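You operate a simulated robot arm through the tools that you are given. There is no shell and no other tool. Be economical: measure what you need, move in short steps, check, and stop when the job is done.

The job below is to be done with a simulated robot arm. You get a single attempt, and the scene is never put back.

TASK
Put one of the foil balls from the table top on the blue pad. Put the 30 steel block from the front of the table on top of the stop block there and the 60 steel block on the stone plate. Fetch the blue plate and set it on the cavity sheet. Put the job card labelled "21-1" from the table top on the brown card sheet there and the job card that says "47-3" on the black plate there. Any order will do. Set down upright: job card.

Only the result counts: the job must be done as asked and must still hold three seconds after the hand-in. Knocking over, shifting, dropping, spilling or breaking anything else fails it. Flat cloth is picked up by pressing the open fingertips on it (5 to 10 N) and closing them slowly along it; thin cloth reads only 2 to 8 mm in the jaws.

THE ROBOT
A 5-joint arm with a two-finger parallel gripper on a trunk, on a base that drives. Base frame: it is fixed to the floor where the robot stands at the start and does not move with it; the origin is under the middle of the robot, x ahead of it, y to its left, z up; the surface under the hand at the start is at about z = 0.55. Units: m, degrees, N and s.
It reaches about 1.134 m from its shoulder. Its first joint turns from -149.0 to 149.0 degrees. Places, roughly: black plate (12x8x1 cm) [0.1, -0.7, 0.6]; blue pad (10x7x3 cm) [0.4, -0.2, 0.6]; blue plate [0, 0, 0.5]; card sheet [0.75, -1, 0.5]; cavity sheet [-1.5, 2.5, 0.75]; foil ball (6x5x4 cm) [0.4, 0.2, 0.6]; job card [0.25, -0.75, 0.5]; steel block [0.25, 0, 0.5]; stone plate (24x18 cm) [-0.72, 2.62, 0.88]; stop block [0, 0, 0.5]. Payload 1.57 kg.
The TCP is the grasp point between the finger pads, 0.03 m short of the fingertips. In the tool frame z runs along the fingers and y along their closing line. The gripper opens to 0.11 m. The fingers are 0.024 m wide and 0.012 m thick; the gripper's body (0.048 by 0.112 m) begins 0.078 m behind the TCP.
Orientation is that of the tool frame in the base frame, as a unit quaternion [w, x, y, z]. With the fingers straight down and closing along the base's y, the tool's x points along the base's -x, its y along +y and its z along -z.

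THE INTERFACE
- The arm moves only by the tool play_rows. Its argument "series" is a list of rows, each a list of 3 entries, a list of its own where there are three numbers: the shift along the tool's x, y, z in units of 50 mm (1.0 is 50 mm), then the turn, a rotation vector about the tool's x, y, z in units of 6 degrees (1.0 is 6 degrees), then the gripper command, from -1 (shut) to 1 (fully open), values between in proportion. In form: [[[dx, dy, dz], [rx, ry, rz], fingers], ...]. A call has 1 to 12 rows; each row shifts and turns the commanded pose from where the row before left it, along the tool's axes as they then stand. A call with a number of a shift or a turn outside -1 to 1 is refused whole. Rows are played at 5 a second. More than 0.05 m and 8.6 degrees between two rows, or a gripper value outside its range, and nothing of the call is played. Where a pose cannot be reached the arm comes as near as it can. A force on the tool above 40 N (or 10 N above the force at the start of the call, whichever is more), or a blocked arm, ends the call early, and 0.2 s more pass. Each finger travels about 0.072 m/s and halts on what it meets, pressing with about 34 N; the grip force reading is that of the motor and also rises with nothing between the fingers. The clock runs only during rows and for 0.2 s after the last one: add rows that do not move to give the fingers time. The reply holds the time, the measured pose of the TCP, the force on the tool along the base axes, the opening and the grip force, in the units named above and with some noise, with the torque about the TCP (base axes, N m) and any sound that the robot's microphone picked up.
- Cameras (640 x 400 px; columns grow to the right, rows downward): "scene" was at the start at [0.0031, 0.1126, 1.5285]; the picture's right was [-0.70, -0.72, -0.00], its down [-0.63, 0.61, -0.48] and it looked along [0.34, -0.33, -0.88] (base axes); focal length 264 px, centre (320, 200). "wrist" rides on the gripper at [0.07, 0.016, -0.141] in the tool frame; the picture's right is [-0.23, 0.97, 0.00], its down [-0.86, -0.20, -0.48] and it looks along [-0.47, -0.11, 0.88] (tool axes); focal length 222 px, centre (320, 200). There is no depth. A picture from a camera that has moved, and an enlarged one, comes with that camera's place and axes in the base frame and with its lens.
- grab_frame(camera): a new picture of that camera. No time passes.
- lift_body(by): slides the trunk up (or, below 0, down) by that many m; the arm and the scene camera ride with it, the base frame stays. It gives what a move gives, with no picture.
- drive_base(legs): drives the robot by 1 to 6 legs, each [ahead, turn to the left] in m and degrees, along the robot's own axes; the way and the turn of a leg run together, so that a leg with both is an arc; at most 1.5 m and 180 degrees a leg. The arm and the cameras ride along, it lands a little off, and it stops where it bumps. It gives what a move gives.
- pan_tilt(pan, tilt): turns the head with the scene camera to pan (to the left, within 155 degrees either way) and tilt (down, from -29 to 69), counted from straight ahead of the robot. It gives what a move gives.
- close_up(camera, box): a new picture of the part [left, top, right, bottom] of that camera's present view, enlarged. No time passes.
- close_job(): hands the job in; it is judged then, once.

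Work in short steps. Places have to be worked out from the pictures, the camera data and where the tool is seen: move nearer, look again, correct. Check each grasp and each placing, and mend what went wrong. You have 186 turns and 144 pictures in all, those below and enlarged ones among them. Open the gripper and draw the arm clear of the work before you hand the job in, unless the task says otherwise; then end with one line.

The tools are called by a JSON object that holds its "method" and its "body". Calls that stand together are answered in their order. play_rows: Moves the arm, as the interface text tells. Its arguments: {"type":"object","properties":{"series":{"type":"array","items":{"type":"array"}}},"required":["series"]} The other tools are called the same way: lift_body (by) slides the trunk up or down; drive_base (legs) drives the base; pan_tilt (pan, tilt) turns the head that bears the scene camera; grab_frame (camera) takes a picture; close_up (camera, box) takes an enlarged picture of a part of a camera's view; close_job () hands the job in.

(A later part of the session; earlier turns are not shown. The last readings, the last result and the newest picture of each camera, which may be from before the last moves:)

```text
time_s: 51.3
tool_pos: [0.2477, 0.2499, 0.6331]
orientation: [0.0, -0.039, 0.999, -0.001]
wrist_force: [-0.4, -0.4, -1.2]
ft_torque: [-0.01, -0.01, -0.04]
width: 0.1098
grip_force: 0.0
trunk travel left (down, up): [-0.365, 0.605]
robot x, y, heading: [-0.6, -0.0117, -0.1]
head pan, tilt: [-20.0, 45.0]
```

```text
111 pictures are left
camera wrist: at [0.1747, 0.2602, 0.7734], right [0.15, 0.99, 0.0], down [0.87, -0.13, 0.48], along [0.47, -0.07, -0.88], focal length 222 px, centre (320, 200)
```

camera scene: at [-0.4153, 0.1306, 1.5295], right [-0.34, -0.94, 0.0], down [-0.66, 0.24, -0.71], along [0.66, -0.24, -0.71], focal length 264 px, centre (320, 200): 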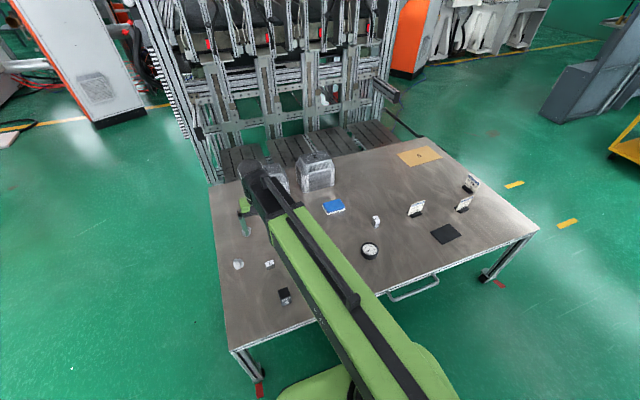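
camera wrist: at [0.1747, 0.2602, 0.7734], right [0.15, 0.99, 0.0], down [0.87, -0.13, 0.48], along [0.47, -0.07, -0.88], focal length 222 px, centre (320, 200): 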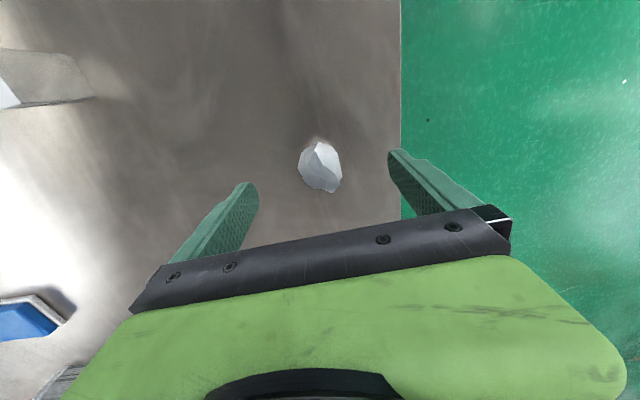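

Aligned. Lower to z≈0.587 and close.

{"method": "lift_body", "body": {"by": -0.046}}

{"method": "play_rows", "body": {"series": [[[0, 0, 0], [0, 0, 0], 0], [[0, 0, 0], [0, 0, 0], 0], [[0, 0, 0], [0, 0, 0], -0.3], [[0, 0, 0], [0, 0, 0], -0.5], [[0, 0, 0], [0, 0, 0], -0.5], [[0, 0, 0], [0, 0, 0], -0.5]]}}

{"method": "lift_body", "body": {"by": 0.15}}

{"method": "grab_frame", "body": {"camera": "wrist"}}

```text
time_s: 52.1
tool_pos: [0.2467, 0.2486, 0.5863]
orientation: [0.0, -0.038, 0.999, 0.0]
wrist_force: [0.0, 0.4, -0.3]
ft_torque: [-0.02, -0.02, 0.02]
width: 0.1097
grip_force: 0.1
trunk travel left (down, up): [-0.319, 0.651]
robot x, y, heading: [-0.5978, -0.0103, -0.2]
head pan, tilt: [-20.0, 45.0]
```

```text
time_s: 53.5
tool_pos: [0.2467, 0.2497, 0.5868]
orientation: [0.0, -0.039, 0.999, 0.0]
wrist_force: [-0.4, 0.3, 0.0]
ft_torque: [0.02, -0.02, 0.01]
width: 0.0392
grip_force: 34.3
trunk travel left (down, up): [-0.319, 0.651]
robot x, y, heading: [-0.5965, -0.009, 0.2]
head pan, tilt: [-20.0, 45.0]
```

```text
time_s: 55.3
tool_pos: [0.2468, 0.2489, 0.7353]
orientation: [0.0, -0.039, 0.999, 0.0]
wrist_force: [-0.3, 0.0, 0.0]
ft_torque: [0.02, 0.0, -0.01]
width: 0.0393
grip_force: 34.3
trunk travel left (down, up): [-0.469, 0.501]
robot x, y, heading: [-0.5996, -0.0091, -0.0]
head pan, tilt: [-20.0, 45.0]
```

```text
110 pictures are left
camera wrist: at [0.1748, 0.2603, 0.8772], right [0.15, 0.99, 0.0], down [0.87, -0.13, 0.48], along [0.47, -0.07, -0.88], focal length 222 px, centre (320, 200)
```

wrist: 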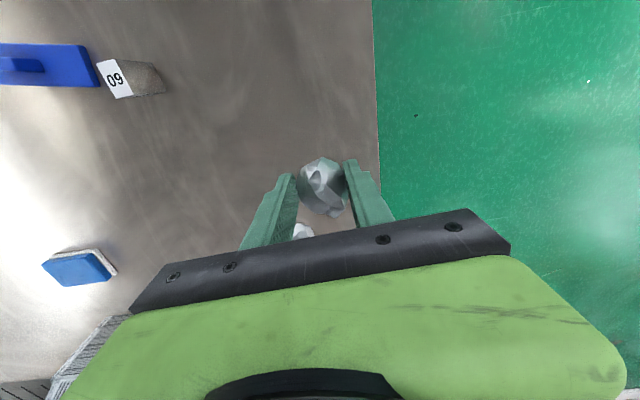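

Ball held (39 mm). Carry it over toward the blue pad near (0.42,-0.24).

{"method": "play_rows", "body": {"series": [[[-0.154, -0.911, 0], [0, 0, 0], -0.5], [[-0.154, -0.911, 0], [0, 0, 0], -0.5], [[-0.154, -0.911, 0], [0, 0, 0], -0.5], [[-0.154, -0.911, 0], [0, 0, 0], -0.5], [[-0.154, -0.911, 0], [0, 0, 0], -0.5], [[-0.154, -0.911, 0], [0, 0, 0], -0.5], [[-0.154, -0.911, 0], [0, 0, 0], -0.5], [[-0.154, -0.911, 0], [0, 0, 0], -0.5], [[-0.154, -0.911, 0], [0, 0, 0], -0.5], [[-0.154, -0.911, 0], [0, 0, 0], -0.5], [[-0.154, -0.911, 0], [0, 0, 0], -0.5], [[0, 0, 0], [0, 0, 0], -0.5]]}}

{"method": "grab_frame", "body": {"camera": "wrist"}}

```text
time_s: 57.9
tool_pos: [0.3201, -0.2348, 0.7365]
orientation: [0.001, -0.039, 0.999, 0.0]
wrist_force: [-0.3, 0.3, -0.1]
ft_torque: [0.04, -0.02, 0.0]
width: 0.0385
grip_force: 33.9
out of reach, approached as far as the arm can: row 9, 10, 11
trunk travel left (down, up): [-0.469, 0.501]
robot x, y, heading: [-0.5996, -0.0123, 0.3]
head pan, tilt: [-20.0, 45.0]
```

```text
109 pictures are left
camera wrist: at [0.2479, -0.2244, 0.8772], right [0.15, 0.99, 0.0], down [0.87, -0.13, 0.48], along [0.47, -0.07, -0.88], focal length 222 px, centre (320, 200)
```

wrist: 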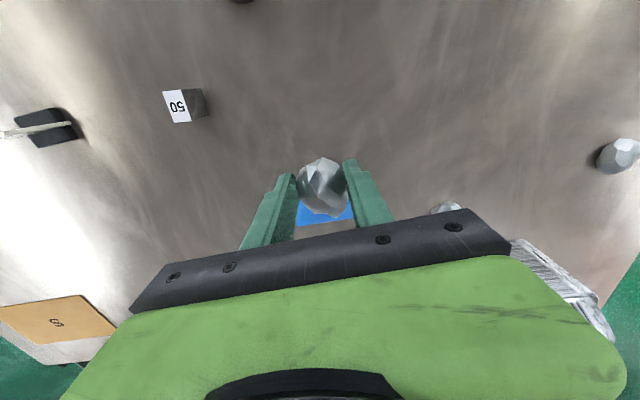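

The arm is at full stretch; I'll drive forward 0.1 m to bring the ball over the pad.

{"method": "drive_base", "body": {"legs": [[0.1, 0]]}}

{"method": "close_up", "body": {"camera": "wrist", "box": [200, 80, 440, 230]}}

```text
time_s: 59.0
tool_pos: [0.4216, -0.2337, 0.736]
orientation: [0.001, -0.038, 0.999, 0.0]
wrist_force: [-1.1, -0.1, -0.2]
ft_torque: [0.0, -0.01, -0.01]
width: 0.0386
grip_force: 34.2
trunk travel left (down, up): [-0.469, 0.501]
robot x, y, heading: [-0.4992, -0.0119, -0.3]
head pan, tilt: [-20.0, 45.0]
```

```text
2.67 times, centred on (320, 155) of wrist
camera zoom: at [0.3491, -0.2236, 0.8773], right [0.15, 0.99, 0.0], down [0.87, -0.13, 0.48], along [0.47, -0.07, -0.88], focal length 592 px, centre (320, 320)
```

zoom: 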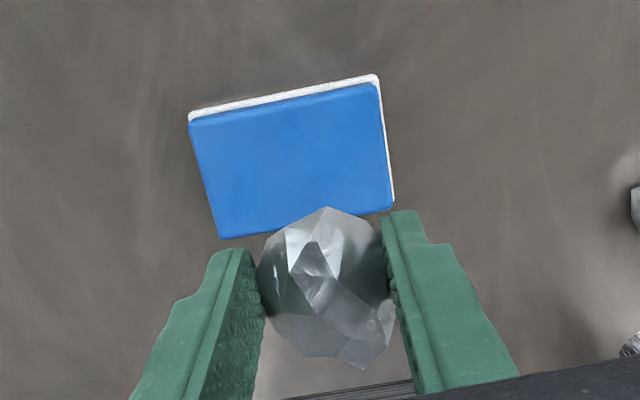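

Pad centre ≈(0.418,-0.246). Nudge 12 mm to the right and lower to just above it.

{"method": "play_rows", "body": {"series": [[[0.06, -0.24, 0], [0, 0, 0], -0.5], [[0, 0, 0], [0, 0, 0], -0.5]]}}

{"method": "lift_body", "body": {"by": -0.11}}

{"method": "lift_body", "body": {"by": -0.005}}

{"method": "close_up", "body": {"camera": "wrist", "box": [200, 80, 440, 230]}}

```text
time_s: 59.6
tool_pos: [0.4202, -0.2462, 0.736]
orientation: [0.002, -0.039, 0.999, 0.0]
wrist_force: [0.0, -0.9, 0.2]
ft_torque: [0.02, -0.03, 0.01]
width: 0.0387
grip_force: 34.1
trunk travel left (down, up): [-0.469, 0.501]
robot x, y, heading: [-0.4959, -0.0123, 0.0]
head pan, tilt: [-20.0, 45.0]
```

```text
time_s: 61.1
tool_pos: [0.4189, -0.2478, 0.6267]
orientation: [0.002, -0.038, 0.999, -0.001]
wrist_force: [0.0, -1.0, 0.7]
ft_torque: [0.02, 0.01, 0.02]
width: 0.0384
grip_force: 33.9
trunk travel left (down, up): [-0.359, 0.611]
robot x, y, heading: [-0.4967, -0.0146, 0.0]
head pan, tilt: [-20.0, 45.0]
```

```text
time_s: 61.6
tool_pos: [0.4178, -0.2481, 0.6212]
orientation: [0.002, -0.039, 0.999, 0.0]
wrist_force: [-0.3, -0.6, 0.0]
ft_torque: [0.02, 0.0, 0.0]
width: 0.0384
grip_force: 33.6
trunk travel left (down, up): [-0.354, 0.616]
robot x, y, heading: [-0.494, -0.0102, -0.1]
head pan, tilt: [-20.0, 45.0]
```

```text
2.67 times, centred on (320, 155) of wrist
camera zoom: at [0.3462, -0.2356, 0.7621], right [0.15, 0.99, 0.0], down [0.87, -0.13, 0.48], along [0.48, -0.07, -0.88], focal length 592 px, centre (320, 320)
```

zoom: 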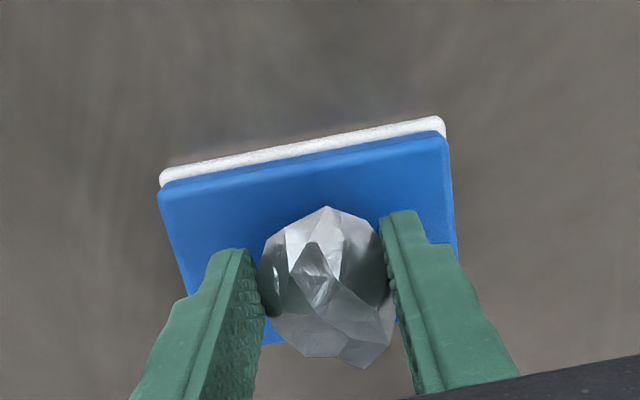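

Ball is centred over the pad. Continue down in small steps until contact.

{"method": "lift_body", "body": {"by": -0.004}}

{"method": "lift_body", "body": {"by": -0.003}}

```text
time_s: 62.1
tool_pos: [0.4188, -0.2457, 0.6177]
orientation: [0.002, -0.038, 0.999, -0.001]
wrist_force: [0.6, 0.0, -0.1]
ft_torque: [0.0, 0.0, 0.0]
width: 0.0385
grip_force: 34.1
trunk travel left (down, up): [-0.35, 0.62]
robot x, y, heading: [-0.4958, -0.0151, 0.2]
head pan, tilt: [-20.0, 45.0]
```

```text
time_s: 62.6
tool_pos: [0.4185, -0.2475, 0.6142]
orientation: [0.002, -0.038, 0.999, -0.001]
wrist_force: [0.1, -0.2, -0.2]
ft_torque: [-0.01, 0.01, 0.0]
width: 0.0386
grip_force: 34.3
trunk travel left (down, up): [-0.347, 0.623]
robot x, y, heading: [-0.4976, -0.0103, 0.0]
head pan, tilt: [-20.0, 45.0]
```

{"method": "lift_body", "body": {"by": -0.003}}

{"method": "lift_body", "body": {"by": -0.003}}

{"method": "close_up", "body": {"camera": "wrist", "box": [200, 80, 440, 230]}}

```text
time_s: 63.2
tool_pos: [0.4182, -0.2466, 0.6118]
orientation: [0.001, -0.039, 0.999, 0.0]
wrist_force: [1.7, -1.1, 8.5]
ft_torque: [0.06, -0.06, -0.01]
width: 0.0386
grip_force: 34.2
trunk travel left (down, up): [-0.344, 0.626]
robot x, y, heading: [-0.4949, -0.0097, -0.2]
head pan, tilt: [-20.0, 45.0]
```

```text
time_s: 63.7
tool_pos: [0.417, -0.2467, 0.6103]
orientation: [0.003, -0.038, 0.999, -0.001]
wrist_force: [1.4, -0.7, 18.7]
ft_torque: [-0.06, -0.19, 0.0]
width: 0.0391
grip_force: 34.2
trunk travel left (down, up): [-0.341, 0.629]
robot x, y, heading: [-0.4981, -0.0105, -0.2]
head pan, tilt: [-20.0, 45.0]
```

```text
2.67 times, centred on (320, 155) of wrist
camera zoom: at [0.345, -0.2355, 0.7507], right [0.15, 0.99, 0.0], down [0.87, -0.13, 0.48], along [0.48, -0.07, -0.88], focal length 592 px, centre (320, 320)
```

zoom: 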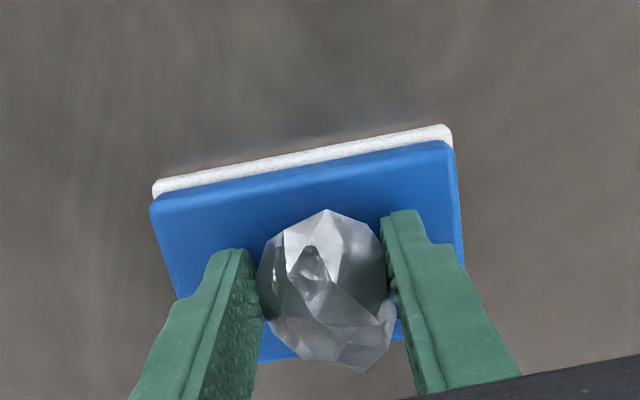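

Contact at ~19 N. Ease up 2 mm, then release slowly and lift.

{"method": "lift_body", "body": {"by": 0.003}}

{"method": "play_rows", "body": {"series": [[[0, 0, 0], [0, 0, 0], -0.25], [[0, 0, 0], [0, 0, 0], -0.2], [[0, 0, 0], [0, 0, 0], -0.1], [[0, 0, 0], [0, 0, 0], 0.1], [[0, 0, 0], [0, 0, 0], 0.3], [[0, 0, 0], [0, 0, 0], 0.4], [[0, 0, 0], [0, 0, 0], 0.4]]}}

{"method": "lift_body", "body": {"by": 0.15}}

{"method": "close_up", "body": {"camera": "wrist", "box": [200, 80, 440, 230]}}

```text
time_s: 64.2
tool_pos: [0.4183, -0.2471, 0.61]
orientation: [0.001, -0.039, 0.999, -0.001]
wrist_force: [-0.4, -0.2, -0.5]
ft_torque: [-0.01, -0.02, 0.01]
width: 0.0391
grip_force: 34.1
trunk travel left (down, up): [-0.344, 0.626]
robot x, y, heading: [-0.4965, -0.0115, -0.1]
head pan, tilt: [-20.0, 45.0]
```

```text
time_s: 65.8
tool_pos: [0.4177, -0.2468, 0.6125]
orientation: [0.001, -0.038, 0.999, -0.001]
wrist_force: [0.1, -0.8, -0.4]
ft_torque: [0.01, 0.02, 0.04]
width: 0.0769
grip_force: 0.1
trunk travel left (down, up): [-0.344, 0.626]
robot x, y, heading: [-0.4926, -0.0064, 0.0]
head pan, tilt: [-20.0, 45.0]
```

```text
time_s: 67.6
tool_pos: [0.4182, -0.2463, 0.7613]
orientation: [0.002, -0.039, 0.999, 0.0]
wrist_force: [0.4, 0.6, 0.2]
ft_torque: [0.01, 0.0, 0.02]
width: 0.077
grip_force: 0.0
trunk travel left (down, up): [-0.494, 0.476]
robot x, y, heading: [-0.4986, -0.0104, 0.0]
head pan, tilt: [-20.0, 45.0]
```

```text
2.67 times, centred on (320, 155) of wrist
camera zoom: at [0.3462, -0.2356, 0.902], right [0.15, 0.99, 0.0], down [0.87, -0.13, 0.48], along [0.48, -0.07, -0.88], focal length 592 px, centre (320, 320)
```

zoom: 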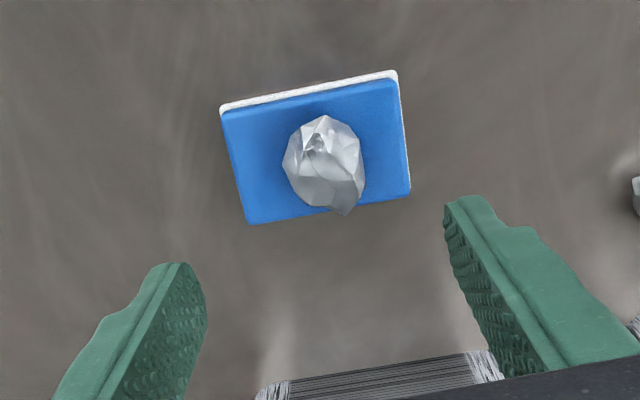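

The foil ball rests on the pad. Next the cards: raise a little, turn right 45° and move closer to view them.

{"method": "lift_body", "body": {"by": 0.1}}

{"method": "drive_base", "body": {"legs": [[0, -45]]}}

{"method": "pan_tilt", "body": {"pan": 0, "tilt": 45}}

{"method": "grab_frame", "body": {"camera": "scene"}}

{"method": "grab_frame", "body": {"camera": "wrist"}}

```text
time_s: 68.9
tool_pos: [0.4195, -0.2454, 0.8605]
orientation: [0.001, -0.037, 0.999, -0.001]
wrist_force: [0.1, -0.1, -0.3]
ft_torque: [0.03, 0.0, 0.0]
width: 0.0773
grip_force: 0.1
trunk travel left (down, up): [-0.594, 0.376]
robot x, y, heading: [-0.4941, -0.0148, -0.2]
head pan, tilt: [-20.0, 45.0]
```

```text
time_s: 71.3
tool_pos: [-0.0125, -0.8234, 0.8613]
orientation: [0.001, 0.346, 0.938, -0.001]
wrist_force: [-0.2, -0.4, 0.7]
ft_torque: [-0.02, 0.01, 0.01]
width: 0.0768
grip_force: 0.1
trunk travel left (down, up): [-0.594, 0.376]
robot x, y, heading: [-0.5056, -0.019, -44.3]
head pan, tilt: [-20.0, 45.0]
```

```text
time_s: 72.2
tool_pos: [-0.0132, -0.8228, 0.8605]
orientation: [0.001, 0.345, 0.939, -0.001]
wrist_force: [0.3, 0.6, -0.4]
ft_torque: [0.0, 0.03, -0.04]
width: 0.0769
grip_force: 0.0
trunk travel left (down, up): [-0.594, 0.376]
robot x, y, heading: [-0.507, -0.0217, -44.4]
head pan, tilt: [0.0, 45.0]
```

```text
104 pictures are left
camera scene: at [-0.3582, 0.0766, 1.5785], right [-0.7, -0.71, 0.0], down [-0.5, 0.5, -0.71], along [0.5, -0.5, -0.71], focal length 264 px, centre (320, 200)
```

scene: 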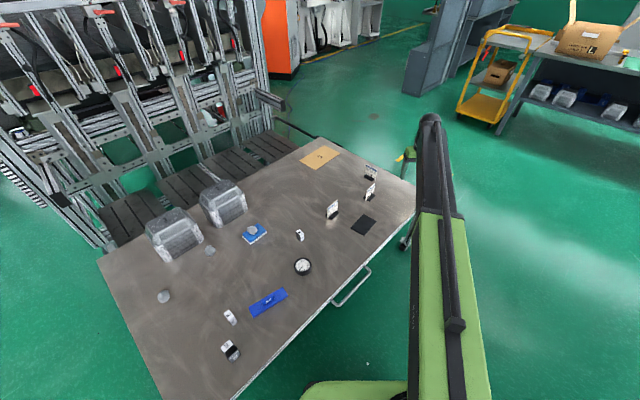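

```text
103 pictures are left
camera wrist: at [-0.0572, -0.7656, 1.0021], right [0.8, 0.59, 0.0], down [0.52, -0.7, 0.48], along [0.29, -0.39, -0.88], focal length 222 px, centre (320, 200)
```

wrist: 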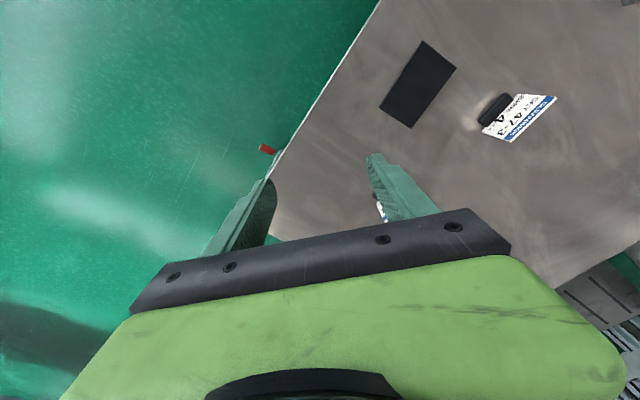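

{"method": "close_up", "body": {"camera": "scene", "box": [290, 130, 430, 250]}}

{"method": "close_up", "body": {"camera": "wrist", "box": [370, 30, 570, 155]}}

```text
3.33 times, centred on (360, 190) of scene
camera zoom: at [-0.3582, 0.0766, 1.5785], right [-0.7, -0.71, 0.0], down [-0.5, 0.5, -0.71], along [0.5, -0.5, -0.71], focal length 879 px, centre (187, 233)
```

zoom: 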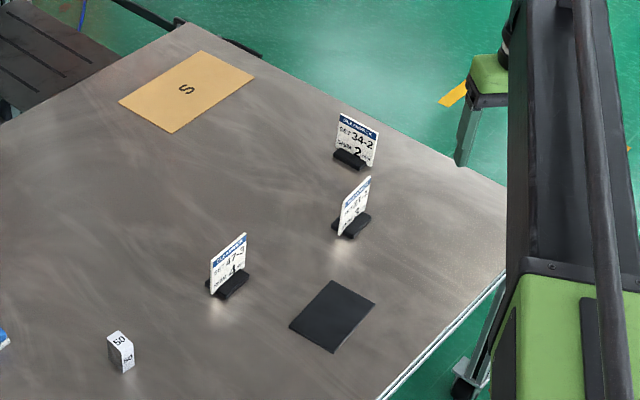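

```text
3.20 times, centred on (470, 92) of wrist
camera zoom: at [-0.0572, -0.7656, 1.0021], right [0.8, 0.59, 0.0], down [0.52, -0.7, 0.48], along [0.29, -0.39, -0.88], focal length 711 px, centre (-160, 544)
```

zoom: 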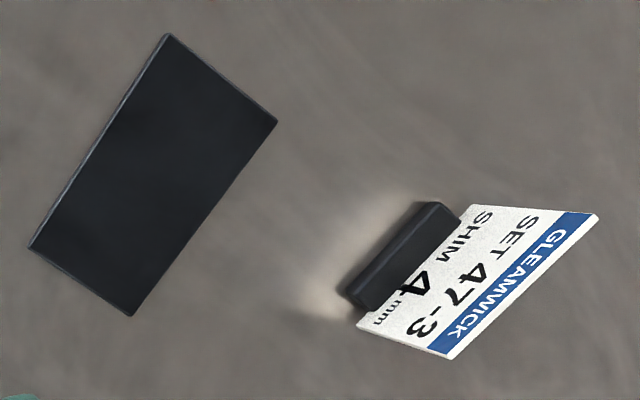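

Cards: 47-3 at ≈(0.235,-0.61) with its base bar along y, the middle one (likely 21-1) at ≈(0.19,-0.84), black plate ≈(0.09,-0.67), brown sheet ≈(0.66,-0.92). I drive a bit nearer and turn the hand so it closes along x.

{"method": "drive_base", "body": {"legs": [[0.2, 0]]}}

{"method": "play_rows", "body": {"series": [[[0, 0, 0], [0, 0, 0.92], 0.4], [[0, 0, 0], [0, 0, 0.92], 0.4], [[0, 0, 0], [0, 0, 0.92], 0.4], [[0, 0, 0], [0, 0, 0.92], 0.4], [[0, 0, 0], [0, 0, 0.92], 0.4], [[0, 0, 0], [0, 0, 0.92], 0.4], [[0, 0, 0], [0, 0, 0.92], 0.4], [[0, 0, 0], [0, 0, 0.92], 0.4], [[0, 0, 0], [0, 0, 0.92], 0.4], [[0, 0, 0], [0, 0, 0], 0.4]]}}

```text
time_s: 73.8
tool_pos: [0.1317, -0.9667, 0.8615]
orientation: [0.001, 0.346, 0.938, -0.001]
wrist_force: [-1.1, 0.9, -0.8]
ft_torque: [0.01, 0.0, -0.02]
width: 0.0771
grip_force: 0.0
trunk travel left (down, up): [-0.594, 0.376]
robot x, y, heading: [-0.359, -0.1653, -44.3]
head pan, tilt: [0.0, 45.0]
```

```text
time_s: 76.0
tool_pos: [0.1313, -0.9647, 0.8604]
orientation: [0.001, 0.708, 0.706, 0.0]
wrist_force: [0.5, -0.4, -0.1]
ft_torque: [-0.01, 0.0, 0.01]
width: 0.0769
grip_force: 0.0
trunk travel left (down, up): [-0.594, 0.376]
robot x, y, heading: [-0.3608, -0.1611, -44.3]
head pan, tilt: [0.0, 45.0]
```

Now move above card 47-3.

{"method": "play_rows", "body": {"series": [[[0.87, 0.25, 0], [0, 0, 0], 0.4], [[0.87, 0.25, 0], [0, 0, 0], 0.4], [[0.87, 0.25, 0], [0, 0, 0], 0.4], [[0.87, 0.25, 0], [0, 0, 0], 0.4], [[0.87, 0.25, 0], [0, 0, 0], 0.4], [[0.87, 0.25, 0], [0, 0, 0], 0.4], [[0.87, 0.25, 0], [0, 0, 0], 0.4], [[0.87, 0.25, 0], [0, 0, 0], 0.4], [[0, 0, 0], [0, 0, 0], 0.4]]}}

{"method": "grab_frame", "body": {"camera": "wrist"}}

```text
time_s: 78.0
tool_pos: [0.2308, -0.6165, 0.8606]
orientation: [0.003, 0.708, 0.706, -0.001]
wrist_force: [0.1, 0.7, -0.3]
ft_torque: [0.04, 0.03, 0.06]
width: 0.0768
grip_force: 0.0
trunk travel left (down, up): [-0.594, 0.376]
robot x, y, heading: [-0.359, -0.1632, -44.4]
head pan, tilt: [0.0, 45.0]
```

```text
100 pictures are left
camera wrist: at [0.2468, -0.5467, 1.0021], right [0.97, -0.23, 0.0], down [-0.2, -0.85, 0.48], along [-0.11, -0.47, -0.88], focal length 222 px, centre (320, 200)
```

wrist: 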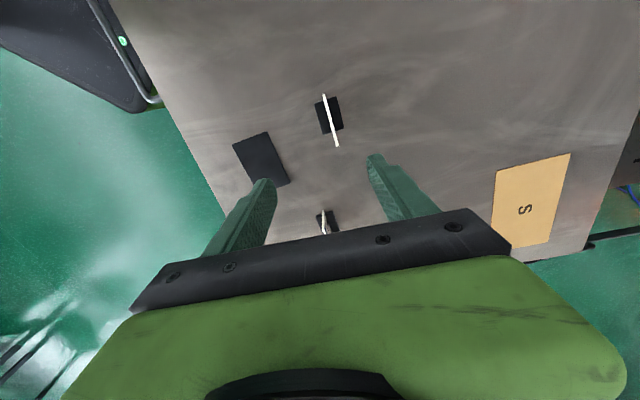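

{"method": "close_up", "body": {"camera": "wrist", "box": [220, 75, 400, 195]}}

```text
3.33 times, centred on (310, 135) of wrist
camera zoom: at [0.2468, -0.5467, 1.0021], right [0.97, -0.23, 0.0], down [-0.2, -0.85, 0.48], along [-0.11, -0.47, -0.88], focal length 740 px, centre (353, 417)
```

zoom: 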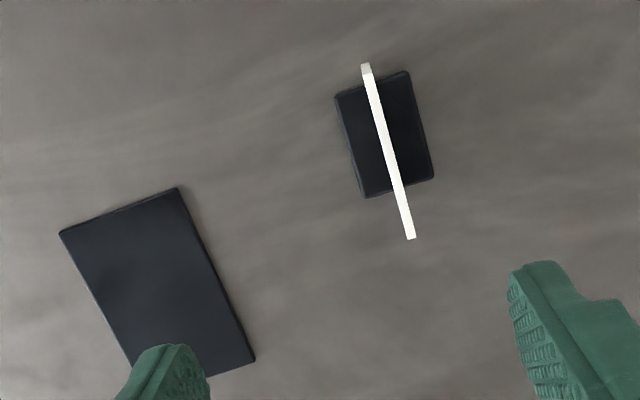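

Card 47-3's plate is centred at ≈(0.250,-0.606), turned ≈3°. Align and lower partway.

{"method": "play_rows", "body": {"series": [[[0.21, 0.38, 0], [0, 0, 0], 0.4], [[0, 0, 0], [0, 0, -0.5], 0.4], [[0, 0, 0], [0, 0, 0], 0.4]]}}

{"method": "lift_body", "body": {"by": -0.15}}

{"method": "grab_frame", "body": {"camera": "wrist"}}

```text
time_s: 78.8
tool_pos: [0.2506, -0.607, 0.8619]
orientation: [0.001, 0.689, 0.725, 0.0]
wrist_force: [0.2, 0.0, 0.5]
ft_torque: [-0.02, 0.0, -0.03]
width: 0.0771
grip_force: 0.0
trunk travel left (down, up): [-0.594, 0.376]
robot x, y, heading: [-0.3577, -0.1618, -44.3]
head pan, tilt: [0.0, 45.0]
```

```text
time_s: 80.5
tool_pos: [0.2508, -0.6067, 0.7111]
orientation: [0.003, 0.689, 0.725, -0.001]
wrist_force: [0.9, -1.1, -0.6]
ft_torque: [0.0, -0.02, 0.0]
width: 0.077
grip_force: 0.1
trunk travel left (down, up): [-0.444, 0.526]
robot x, y, heading: [-0.3599, -0.161, -44.3]
head pan, tilt: [0.0, 45.0]
```

```text
98 pictures are left
camera wrist: at [0.2621, -0.5364, 0.8522], right [0.98, -0.18, 0.0], down [-0.16, -0.86, 0.48], along [-0.08, -0.47, -0.88], focal length 222 px, centre (320, 200)
```

wrist: 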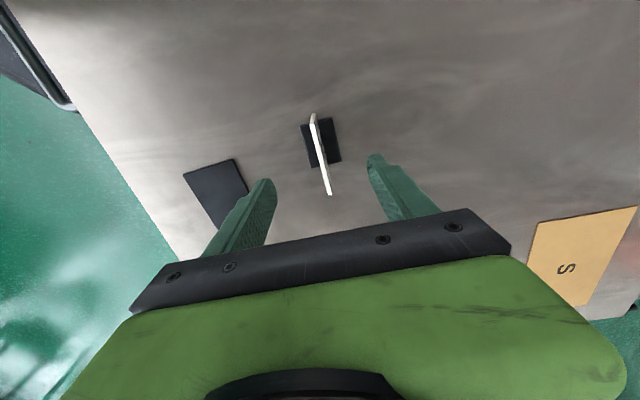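

Card top lies midway between the fingers. Lower to z≈0.62 and recheck.

{"method": "lift_body", "body": {"by": -0.09}}

{"method": "grab_frame", "body": {"camera": "wrist"}}

```text
time_s: 81.8
tool_pos: [0.2506, -0.6067, 0.6214]
orientation: [0.002, 0.689, 0.725, -0.001]
wrist_force: [0.4, 0.8, 0.3]
ft_torque: [0.03, 0.05, 0.03]
width: 0.0769
grip_force: 0.1
trunk travel left (down, up): [-0.354, 0.616]
robot x, y, heading: [-0.3622, -0.1619, -44.3]
head pan, tilt: [0.0, 45.0]
```

```text
97 pictures are left
camera wrist: at [0.2622, -0.5364, 0.7622], right [0.98, -0.18, 0.0], down [-0.16, -0.86, 0.48], along [-0.08, -0.47, -0.88], focal length 222 px, centre (320, 200)
```

wrist: 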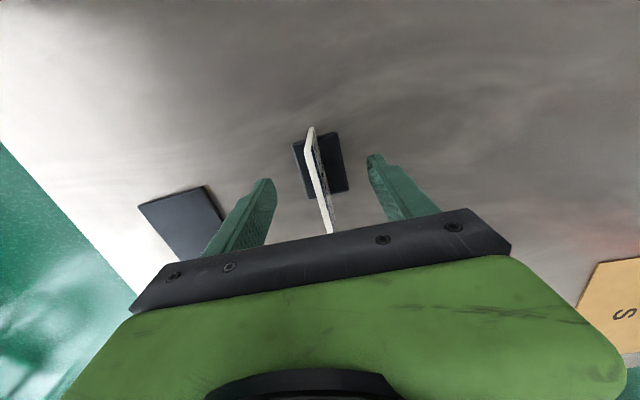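

{"method": "play_rows", "body": {"series": [[[0, 0, 0], [0, 0, 0], 0], [[0, 0, 0], [0, 0, 0], -0.3], [[0, 0, 0], [0, 0, 0], -0.5], [[0, 0, 0], [0, 0, 0], -0.7], [[0, 0, 0], [0, 0, 0], -1], [[0, 0, 0], [0, 0, 0], -1], [[0, 0, 0], [0, 0, 0], -1]]}}

{"method": "lift_body", "body": {"by": 0.06}}

{"method": "grab_frame", "body": {"camera": "wrist"}}

{"method": "grab_frame", "body": {"camera": "scene"}}

```text
time_s: 83.4
tool_pos: [0.2503, -0.6073, 0.6226]
orientation: [0.002, 0.689, 0.725, -0.001]
wrist_force: [0.1, 0.7, -0.4]
ft_torque: [-0.02, 0.04, 0.03]
width: 0.0044
grip_force: 24.8
trunk travel left (down, up): [-0.354, 0.616]
robot x, y, heading: [-0.3587, -0.1601, -44.3]
head pan, tilt: [0.0, 45.0]
```

```text
time_s: 84.4
tool_pos: [0.2516, -0.6065, 0.6808]
orientation: [0.002, 0.689, 0.725, -0.001]
wrist_force: [0.2, 0.0, -1.2]
ft_torque: [-0.01, 0.0, -0.03]
width: 0.0044
grip_force: 24.5
trunk travel left (down, up): [-0.414, 0.556]
robot x, y, heading: [-0.3578, -0.1608, -44.4]
head pan, tilt: [0.0, 45.0]
```

```text
96 pictures are left
camera wrist: at [0.2622, -0.5364, 0.8221], right [0.98, -0.18, 0.0], down [-0.16, -0.86, 0.48], along [-0.08, -0.47, -0.88], focal length 222 px, centre (320, 200)
```

wrist: 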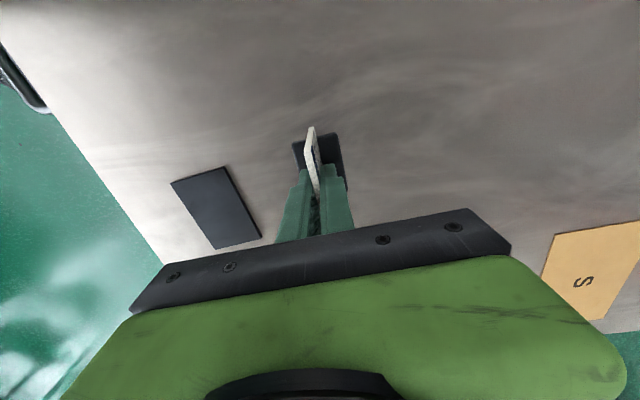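

```text
95 pictures are left
camera scene: at [-0.2133, -0.0653, 1.3985], right [-0.7, -0.71, 0.0], down [-0.5, 0.49, -0.71], along [0.5, -0.5, -0.71], focal length 264 px, centre (320, 200)
```

scene: 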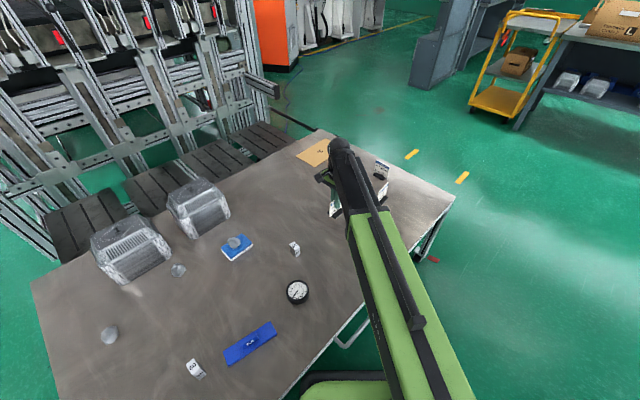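

Card held upright. Plate centre ≈(0.097,-0.671); carry it there.

{"method": "play_rows", "body": {"series": [[[-0.268, -0.785, 0], [0, 0, 0], -1], [[-0.268, -0.785, 0], [0, 0, 0], -1], [[-0.268, -0.785, 0], [0, 0, 0], -1], [[-0.268, -0.785, 0], [0, 0, 0], -1], [[0, 0, 0], [0, 0, 0], -1]]}}

{"method": "lift_body", "body": {"by": -0.03}}

{"method": "close_up", "body": {"camera": "wrist", "box": [220, 90, 420, 215]}}

```text
time_s: 85.6
tool_pos: [0.0959, -0.6692, 0.6812]
orientation: [0.002, 0.689, 0.725, 0.0]
wrist_force: [-0.1, 0.3, -1.6]
ft_torque: [-0.02, 0.04, 0.02]
width: 0.0044
grip_force: 25.2
trunk travel left (down, up): [-0.414, 0.556]
robot x, y, heading: [-0.3588, -0.1638, -44.5]
head pan, tilt: [0.0, 45.0]
```

```text
time_s: 86.3
tool_pos: [0.0964, -0.669, 0.6507]
orientation: [0.001, 0.689, 0.725, -0.001]
wrist_force: [0.3, -0.1, -0.6]
ft_torque: [-0.01, 0.0, -0.03]
width: 0.0045
grip_force: 24.1
trunk travel left (down, up): [-0.384, 0.586]
robot x, y, heading: [-0.3594, -0.1613, -44.1]
head pan, tilt: [0.0, 45.0]
```

```text
3.20 times, centred on (320, 152) of wrist
camera zoom: at [0.1083, -0.5985, 0.7921], right [0.98, -0.18, 0.0], down [-0.16, -0.86, 0.48], along [-0.08, -0.47, -0.88], focal length 711 px, centre (320, 352)
```

zoom: 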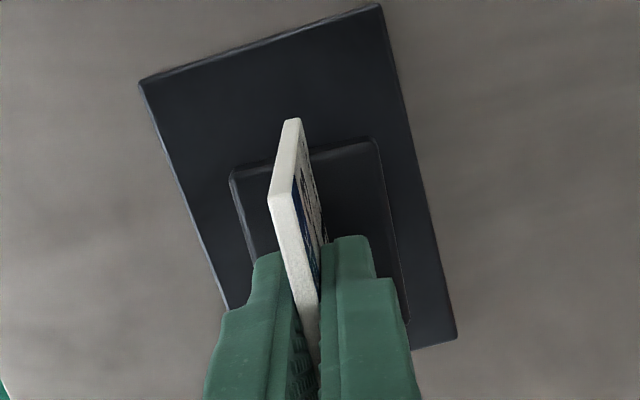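

Base is well inside the plate outline. Lowering to contact.

{"method": "lift_body", "body": {"by": -0.014}}

{"method": "lift_body", "body": {"by": -0.003}}

{"method": "lift_body", "body": {"by": -0.003}}

```text
time_s: 86.9
tool_pos: [0.0983, -0.6694, 0.6369]
orientation: [0.002, 0.689, 0.725, 0.0]
wrist_force: [0.1, 0.6, -0.2]
ft_torque: [0.0, 0.0, 0.03]
width: 0.0046
grip_force: 25.0
trunk travel left (down, up): [-0.37, 0.6]
robot x, y, heading: [-0.3596, -0.1595, -44.5]
head pan, tilt: [0.0, 45.0]
```

```text
time_s: 87.5
tool_pos: [0.0967, -0.6686, 0.6345]
orientation: [0.002, 0.689, 0.725, -0.001]
wrist_force: [-0.3, 0.2, -0.9]
ft_torque: [0.01, 0.0, -0.01]
width: 0.0044
grip_force: 24.8
trunk travel left (down, up): [-0.367, 0.603]
robot x, y, heading: [-0.3612, -0.1592, -44.2]
head pan, tilt: [0.0, 45.0]
```

```text
time_s: 88.0
tool_pos: [0.0975, -0.6702, 0.6307]
orientation: [0.002, 0.689, 0.725, 0.0]
wrist_force: [-0.5, -0.6, -0.1]
ft_torque: [0.0, -0.01, 0.01]
width: 0.0046
grip_force: 24.5
trunk travel left (down, up): [-0.364, 0.606]
robot x, y, heading: [-0.3596, -0.1642, -44.3]
head pan, tilt: [0.0, 45.0]
```

{"method": "lift_body", "body": {"by": -0.002}}

{"method": "lift_body", "body": {"by": -0.002}}

```text
time_s: 88.5
tool_pos: [0.0978, -0.6681, 0.6296]
orientation: [0.002, 0.689, 0.725, 0.0]
wrist_force: [0.3, -0.2, -1.5]
ft_torque: [-0.01, 0.01, -0.03]
width: 0.0044
grip_force: 24.9
trunk travel left (down, up): [-0.362, 0.608]
robot x, y, heading: [-0.3612, -0.162, -44.3]
head pan, tilt: [0.0, 45.0]
```

```text
time_s: 89.0
tool_pos: [0.0976, -0.6699, 0.6267]
orientation: [0.002, 0.688, 0.725, 0.0]
wrist_force: [-0.4, 0.3, -0.3]
ft_torque: [-0.07, 0.01, -0.01]
width: 0.0045
grip_force: 25.1
trunk travel left (down, up): [-0.36, 0.61]
robot x, y, heading: [-0.3601, -0.159, -44.5]
head pan, tilt: [0.0, 45.0]
```

{"method": "lift_body", "body": {"by": -0.002}}

{"method": "close_up", "body": {"camera": "wrist", "box": [220, 90, 420, 215]}}

```text
time_s: 89.5
tool_pos: [0.0966, -0.6697, 0.6265]
orientation: [0.003, 0.689, 0.725, 0.0]
wrist_force: [3.4, -3.2, 22.3]
ft_torque: [-0.09, -0.03, 0.01]
width: 0.0046
grip_force: 24.7
trunk travel left (down, up): [-0.358, 0.612]
robot x, y, heading: [-0.3617, -0.1588, -44.4]
head pan, tilt: [0.0, 45.0]
```

```text
3.20 times, centred on (320, 152) of wrist
camera zoom: at [0.1078, -0.598, 0.7673], right [0.98, -0.18, 0.0], down [-0.16, -0.86, 0.48], along [-0.08, -0.47, -0.88], focal length 711 px, centre (320, 352)
```

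zoom: 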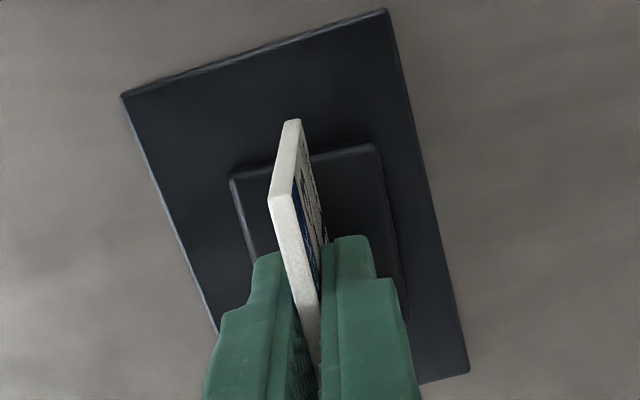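

Contact (22 N), base well within the plate. Back off 2 mm, open, and rise straight up.

{"method": "lift_body", "body": {"by": 0.002}}

{"method": "play_rows", "body": {"series": [[[0, 0, 0], [0, 0, 0], -0.85], [[0, 0, 0], [0, 0, 0], -0.7], [[0, 0, 0], [0, 0, 0], -0.5], [[0, 0, 0], [0, 0, 0], -0.2], [[0, 0, 0], [0, 0, 0], 0.1], [[0, 0, 0], [0, 0, 0], 0.1]]}}

{"method": "lift_body", "body": {"by": 0.2}}

{"method": "grab_frame", "body": {"camera": "wrist"}}

```text
time_s: 90.1
tool_pos: [0.0966, -0.6685, 0.6257]
orientation: [0.0, 0.689, 0.724, 0.0]
wrist_force: [-0.2, -0.7, 0.4]
ft_torque: [-0.01, -0.01, -0.01]
width: 0.0043
grip_force: 24.5
trunk travel left (down, up): [-0.36, 0.61]
robot x, y, heading: [-0.3622, -0.1623, -44.4]
head pan, tilt: [0.0, 45.0]
```

```text
time_s: 91.5
tool_pos: [0.0969, -0.6683, 0.6276]
orientation: [0.002, 0.689, 0.725, -0.001]
wrist_force: [0.2, -0.1, -0.1]
ft_torque: [-0.03, 0.01, -0.01]
width: 0.0604
grip_force: 0.0
trunk travel left (down, up): [-0.36, 0.61]
robot x, y, heading: [-0.358, -0.1622, -44.6]
head pan, tilt: [0.0, 45.0]
```

```text
time_s: 93.6
tool_pos: [0.0972, -0.6689, 0.8269]
orientation: [0.002, 0.689, 0.725, 0.0]
wrist_force: [-0.4, 0.0, -0.9]
ft_torque: [-0.03, 0.02, 0.0]
width: 0.0605
grip_force: 0.0
trunk travel left (down, up): [-0.56, 0.41]
robot x, y, heading: [-0.3604, -0.1597, -44.4]
head pan, tilt: [0.0, 45.0]
```

```text
92 pictures are left
camera wrist: at [0.1083, -0.5985, 0.9681], right [0.98, -0.18, 0.0], down [-0.16, -0.86, 0.48], along [-0.08, -0.47, -0.88], focal length 222 px, centre (320, 200)
```

wrist: 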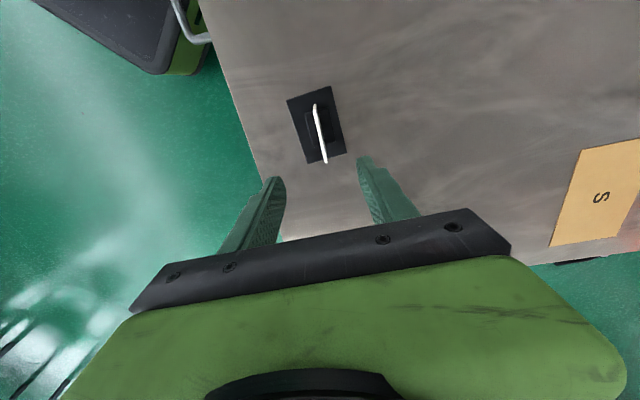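

Card 47-3 stands on the black plate. For 21-1 and the brown sheet I'll approach from the table's right side; raise the arm and drive around.

{"method": "lift_body", "body": {"by": 0.1}}

{"method": "drive_base", "body": {"legs": [[-0.25, 0], [0, -45.6], [1.3, 0], [0.35, 0]]}}

{"method": "drive_base", "body": {"legs": [[0, 90]]}}

{"method": "pan_tilt", "body": {"pan": 20, "tilt": 40}}

{"method": "grab_frame", "body": {"camera": "scene"}}

```text
time_s: 95.0
tool_pos: [0.0968, -0.6694, 0.9273]
orientation: [0.002, 0.689, 0.725, 0.0]
wrist_force: [0.4, -0.6, -0.8]
ft_torque: [-0.01, 0.01, 0.01]
width: 0.0605
grip_force: 0.1
trunk travel left (down, up): [-0.66, 0.31]
robot x, y, heading: [-0.3597, -0.163, -44.1]
head pan, tilt: [0.0, 45.0]
```

```text
time_s: 106.9
tool_pos: [-0.5925, -2.3145, 0.9281]
orientation: [0.001, 0.917, 0.398, -0.002]
wrist_force: [0.3, 0.3, -0.6]
ft_torque: [-0.04, 0.01, -0.02]
width: 0.0605
grip_force: 0.1
trunk travel left (down, up): [-0.66, 0.31]
robot x, y, heading: [-0.5466, -1.629, -90.0]
head pan, tilt: [0.0, 45.0]
```

```text
time_s: 111.1
tool_pos: [0.1324, -1.6839, 0.9268]
orientation: [0.002, 0.371, 0.929, 0.0]
wrist_force: [0.9, -0.2, 0.7]
ft_torque: [0.0, -0.01, -0.01]
width: 0.0607
grip_force: 0.2
trunk travel left (down, up): [-0.66, 0.31]
robot x, y, heading: [-0.547, -1.6005, -1.6]
head pan, tilt: [0.0, 45.0]
```

```text
time_s: 111.9
tool_pos: [0.134, -1.6839, 0.9264]
orientation: [0.003, 0.372, 0.928, 0.0]
wrist_force: [0.2, -0.5, -0.3]
ft_torque: [0.0, -0.02, -0.01]
width: 0.0603
grip_force: 0.1
trunk travel left (down, up): [-0.66, 0.31]
robot x, y, heading: [-0.547, -1.594, -1.3]
head pan, tilt: [20.0, 40.0]
```

```text
91 pictures are left
camera scene: at [-0.5069, -1.4, 1.6518], right [0.32, -0.95, 0.0], down [-0.61, -0.2, -0.77], along [0.73, 0.24, -0.64], focal length 264 px, centre (320, 200)
```

scene: 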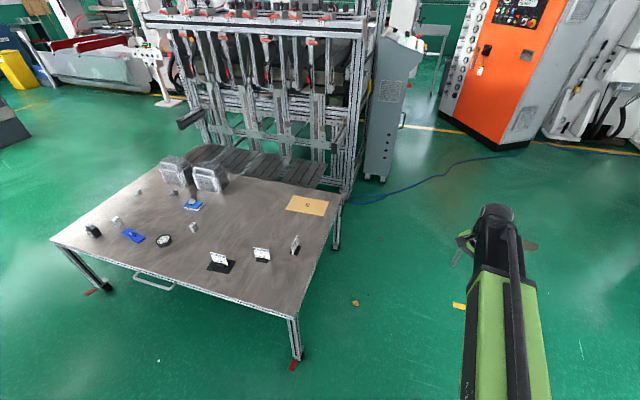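

Floor is clear; drive ahead and turn to face the table's right side (edge at y≈-1.12).

{"method": "drive_base", "body": {"legs": [[0.95, 0], [0, 91]]}}

{"method": "pan_tilt", "body": {"pan": 0, "tilt": 50}}

{"method": "grab_frame", "body": {"camera": "scene"}}

{"method": "grab_frame", "body": {"camera": "wrist"}}

```text
time_s: 120.8
tool_pos: [0.4762, -0.9404, 0.9277]
orientation: [0.001, -0.406, 0.914, 0.001]
wrist_force: [-0.2, -0.7, 0.4]
ft_torque: [0.02, 0.01, -0.02]
width: 0.0607
grip_force: 0.0
trunk travel left (down, up): [-0.66, 0.31]
robot x, y, heading: [0.3746, -1.6216, 89.6]
head pan, tilt: [20.0, 40.0]
```

```text
time_s: 121.6
tool_pos: [0.4758, -0.9408, 0.9274]
orientation: [0.001, -0.407, 0.913, 0.001]
wrist_force: [0.9, -0.2, 0.2]
ft_torque: [0.02, -0.01, 0.02]
width: 0.0607
grip_force: 0.0
trunk travel left (down, up): [-0.66, 0.31]
robot x, y, heading: [0.3737, -1.6197, 89.7]
head pan, tilt: [0.0, 50.0]
```

```text
90 pictures are left
camera scene: at [0.2054, -1.5904, 1.6376], right [1.0, -0.01, 0.0], down [0.0, -0.77, -0.64], along [0.0, 0.64, -0.77], focal length 264 px, centre (320, 200)
```

scene: 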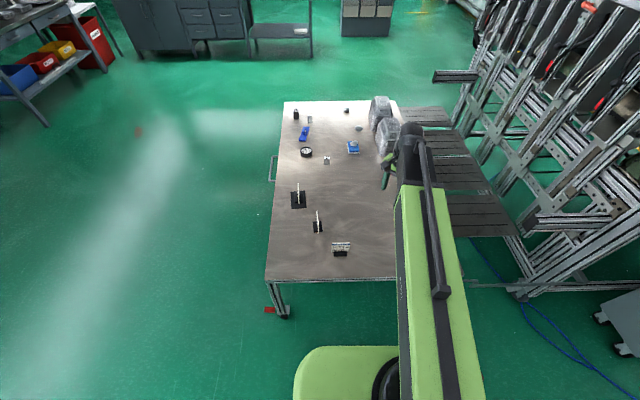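

```text
89 pictures are left
camera wrist: at [0.4152, -0.9818, 1.0681], right [-0.57, 0.82, 0.0], down [0.72, 0.5, 0.48], along [0.39, 0.28, -0.88], focal length 222 px, centre (320, 200)
```

wrist: 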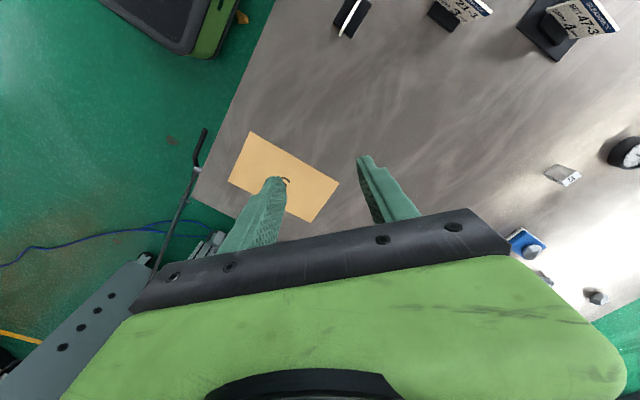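

{"method": "close_up", "body": {"camera": "wrist", "box": [320, 0, 520, 60]}}

{"method": "close_up", "body": {"camera": "wrist", "box": [200, 110, 400, 235]}}

```text
3.20 times, centred on (420, 30) of wrist
camera zoom: at [0.4152, -0.9818, 1.0681], right [-0.57, 0.82, 0.0], down [0.72, 0.5, 0.48], along [0.39, 0.28, -0.88], focal length 711 px, centre (0, 744)
```

zoom: 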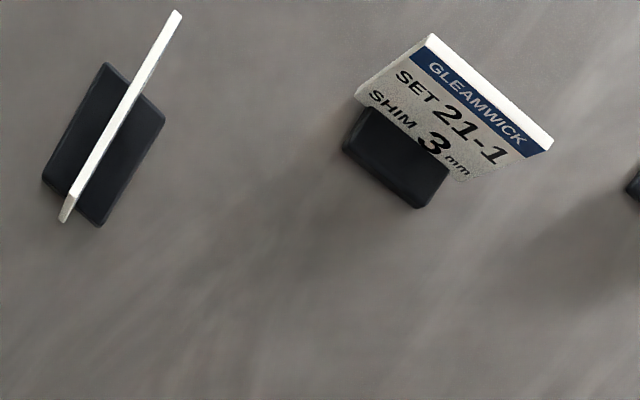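

```text
3.20 times, centred on (300, 172) of wrist
camera zoom: at [0.4152, -0.9818, 1.0681], right [-0.57, 0.82, 0.0], down [0.72, 0.5, 0.48], along [0.39, 0.28, -0.88], focal length 711 px, centre (384, 288)
```

zoom: 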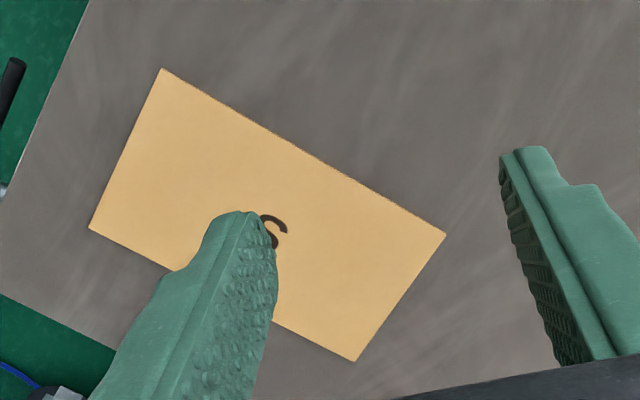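

The middle card reads 21-1, centre ≈(0.208,-0.863), turned ≈6°; the sheet's centre is ≈(0.657,-0.925). Rotate the hand and move over the card.

{"method": "play_rows", "body": {"series": [[[0, 0, 0], [0, 0, -0.99], 0.4], [[0, 0, 0], [0, 0, -0.99], 0.4], [[0, 0, 0], [0, 0, -0.99], 0.4], [[0, 0, 0], [0, 0, -0.99], 0.4], [[0, 0, 0], [0, 0, -0.99], 0.4], [[0, 0, 0], [0, 0, -0.99], 0.4], [[0, 0, 0], [0, 0, -0.99], 0.4], [[0, 0, 0], [0, 0, -0.99], 0.4], [[0, 0, 0], [0, 0, 0], 0.4]]}}

{"method": "play_rows", "body": {"series": [[[-0.348, 0.863, 0], [0, 0, 0], 0.4], [[-0.348, 0.863, 0], [0, 0, 0], 0.4], [[-0.348, 0.863, 0], [0, 0, 0], 0.4], [[-0.348, 0.863, 0], [0, 0, 0], 0.4], [[-0.348, 0.863, 0], [0, 0, 0], 0.4], [[-0.348, 0.863, 0], [0, 0, 0], 0.4], [[0, 0, 0], [0, 0, 0], 0.4]]}}

{"method": "lift_body", "body": {"by": -0.12}}

{"method": "close_up", "body": {"camera": "wrist", "box": [220, 80, 420, 205]}}

```text
time_s: 123.6
tool_pos: [0.4758, -0.9393, 0.9267]
orientation: [-0.001, 0.741, -0.671, -0.001]
wrist_force: [0.1, 0.3, 0.4]
ft_torque: [0.03, -0.01, -0.03]
width: 0.0767
grip_force: 0.1
trunk travel left (down, up): [-0.66, 0.31]
robot x, y, heading: [0.3701, -1.6235, 89.6]
head pan, tilt: [0.0, 50.0]
```

```text
time_s: 125.2
tool_pos: [0.2083, -0.8613, 0.9274]
orientation: [-0.001, 0.74, -0.672, -0.001]
wrist_force: [-0.7, -0.1, 0.4]
ft_torque: [-0.01, -0.03, 0.01]
width: 0.077
grip_force: 0.1
trunk travel left (down, up): [-0.66, 0.31]
robot x, y, heading: [0.3748, -1.625, 89.5]
head pan, tilt: [0.0, 50.0]
```

```text
time_s: 126.7
tool_pos: [0.2077, -0.8618, 0.807]
orientation: [-0.002, 0.741, -0.672, -0.001]
wrist_force: [-0.1, -0.5, 0.8]
ft_torque: [0.02, -0.01, -0.02]
width: 0.077
grip_force: 0.1
trunk travel left (down, up): [-0.54, 0.43]
robot x, y, heading: [0.3748, -1.6241, 89.6]
head pan, tilt: [0.0, 50.0]
```

```text
3.20 times, centred on (320, 142) of wrist
camera zoom: at [0.1975, -0.9332, 0.9482], right [-0.99, 0.13, 0.0], down [0.12, 0.87, 0.48], along [0.06, 0.48, -0.88], focal length 711 px, centre (320, 384)
```

zoom: 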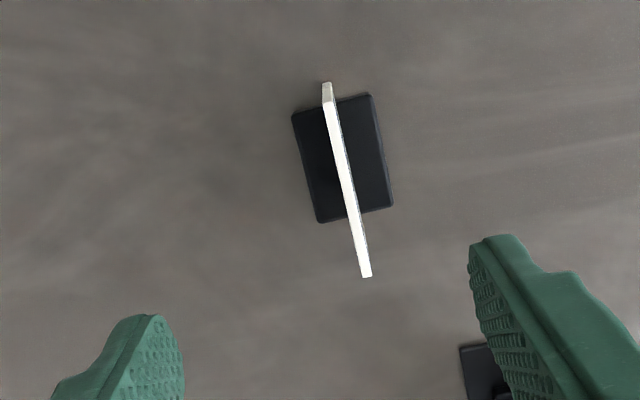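

The card is parallel to the fingers, 11 mm off along the closing line. Correct and lower.

{"method": "play_rows", "body": {"series": [[[-0.06, 0.21, 0], [0, 0, 0], 0.4], [[0, 0, 0], [0, 0, 0], 0.4]]}}

{"method": "lift_body", "body": {"by": -0.12}}

{"method": "grab_frame", "body": {"camera": "wrist"}}

```text
time_s: 127.3
tool_pos: [0.1969, -0.8597, 0.8075]
orientation: [-0.002, 0.74, -0.672, -0.001]
wrist_force: [-0.7, 0.5, -0.1]
ft_torque: [0.01, -0.01, 0.0]
width: 0.077
grip_force: 0.0
trunk travel left (down, up): [-0.54, 0.43]
robot x, y, heading: [0.3723, -1.6214, 89.6]
head pan, tilt: [0.0, 50.0]
```

```text
time_s: 128.8
tool_pos: [0.198, -0.8608, 0.687]
orientation: [-0.002, 0.74, -0.673, -0.001]
wrist_force: [0.1, -0.5, -0.4]
ft_torque: [0.0, 0.0, 0.01]
width: 0.077
grip_force: 0.2
trunk travel left (down, up): [-0.42, 0.55]
robot x, y, heading: [0.3732, -1.6212, 89.2]
head pan, tilt: [0.0, 50.0]
```

```text
85 pictures are left
camera wrist: at [0.1866, -0.9314, 0.8281], right [-0.99, 0.13, 0.0], down [0.12, 0.87, 0.48], along [0.06, 0.48, -0.88], focal length 222 px, centre (320, 200)
```

wrist: 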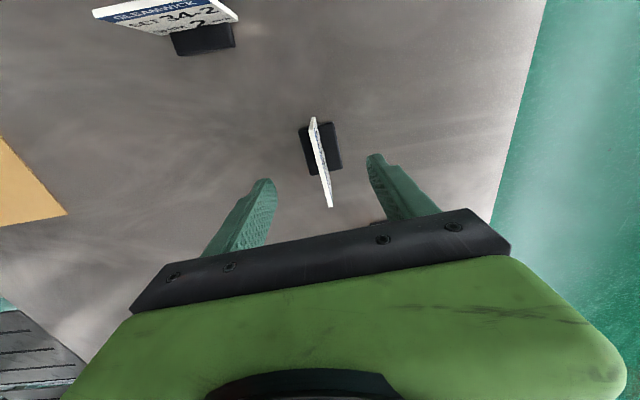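

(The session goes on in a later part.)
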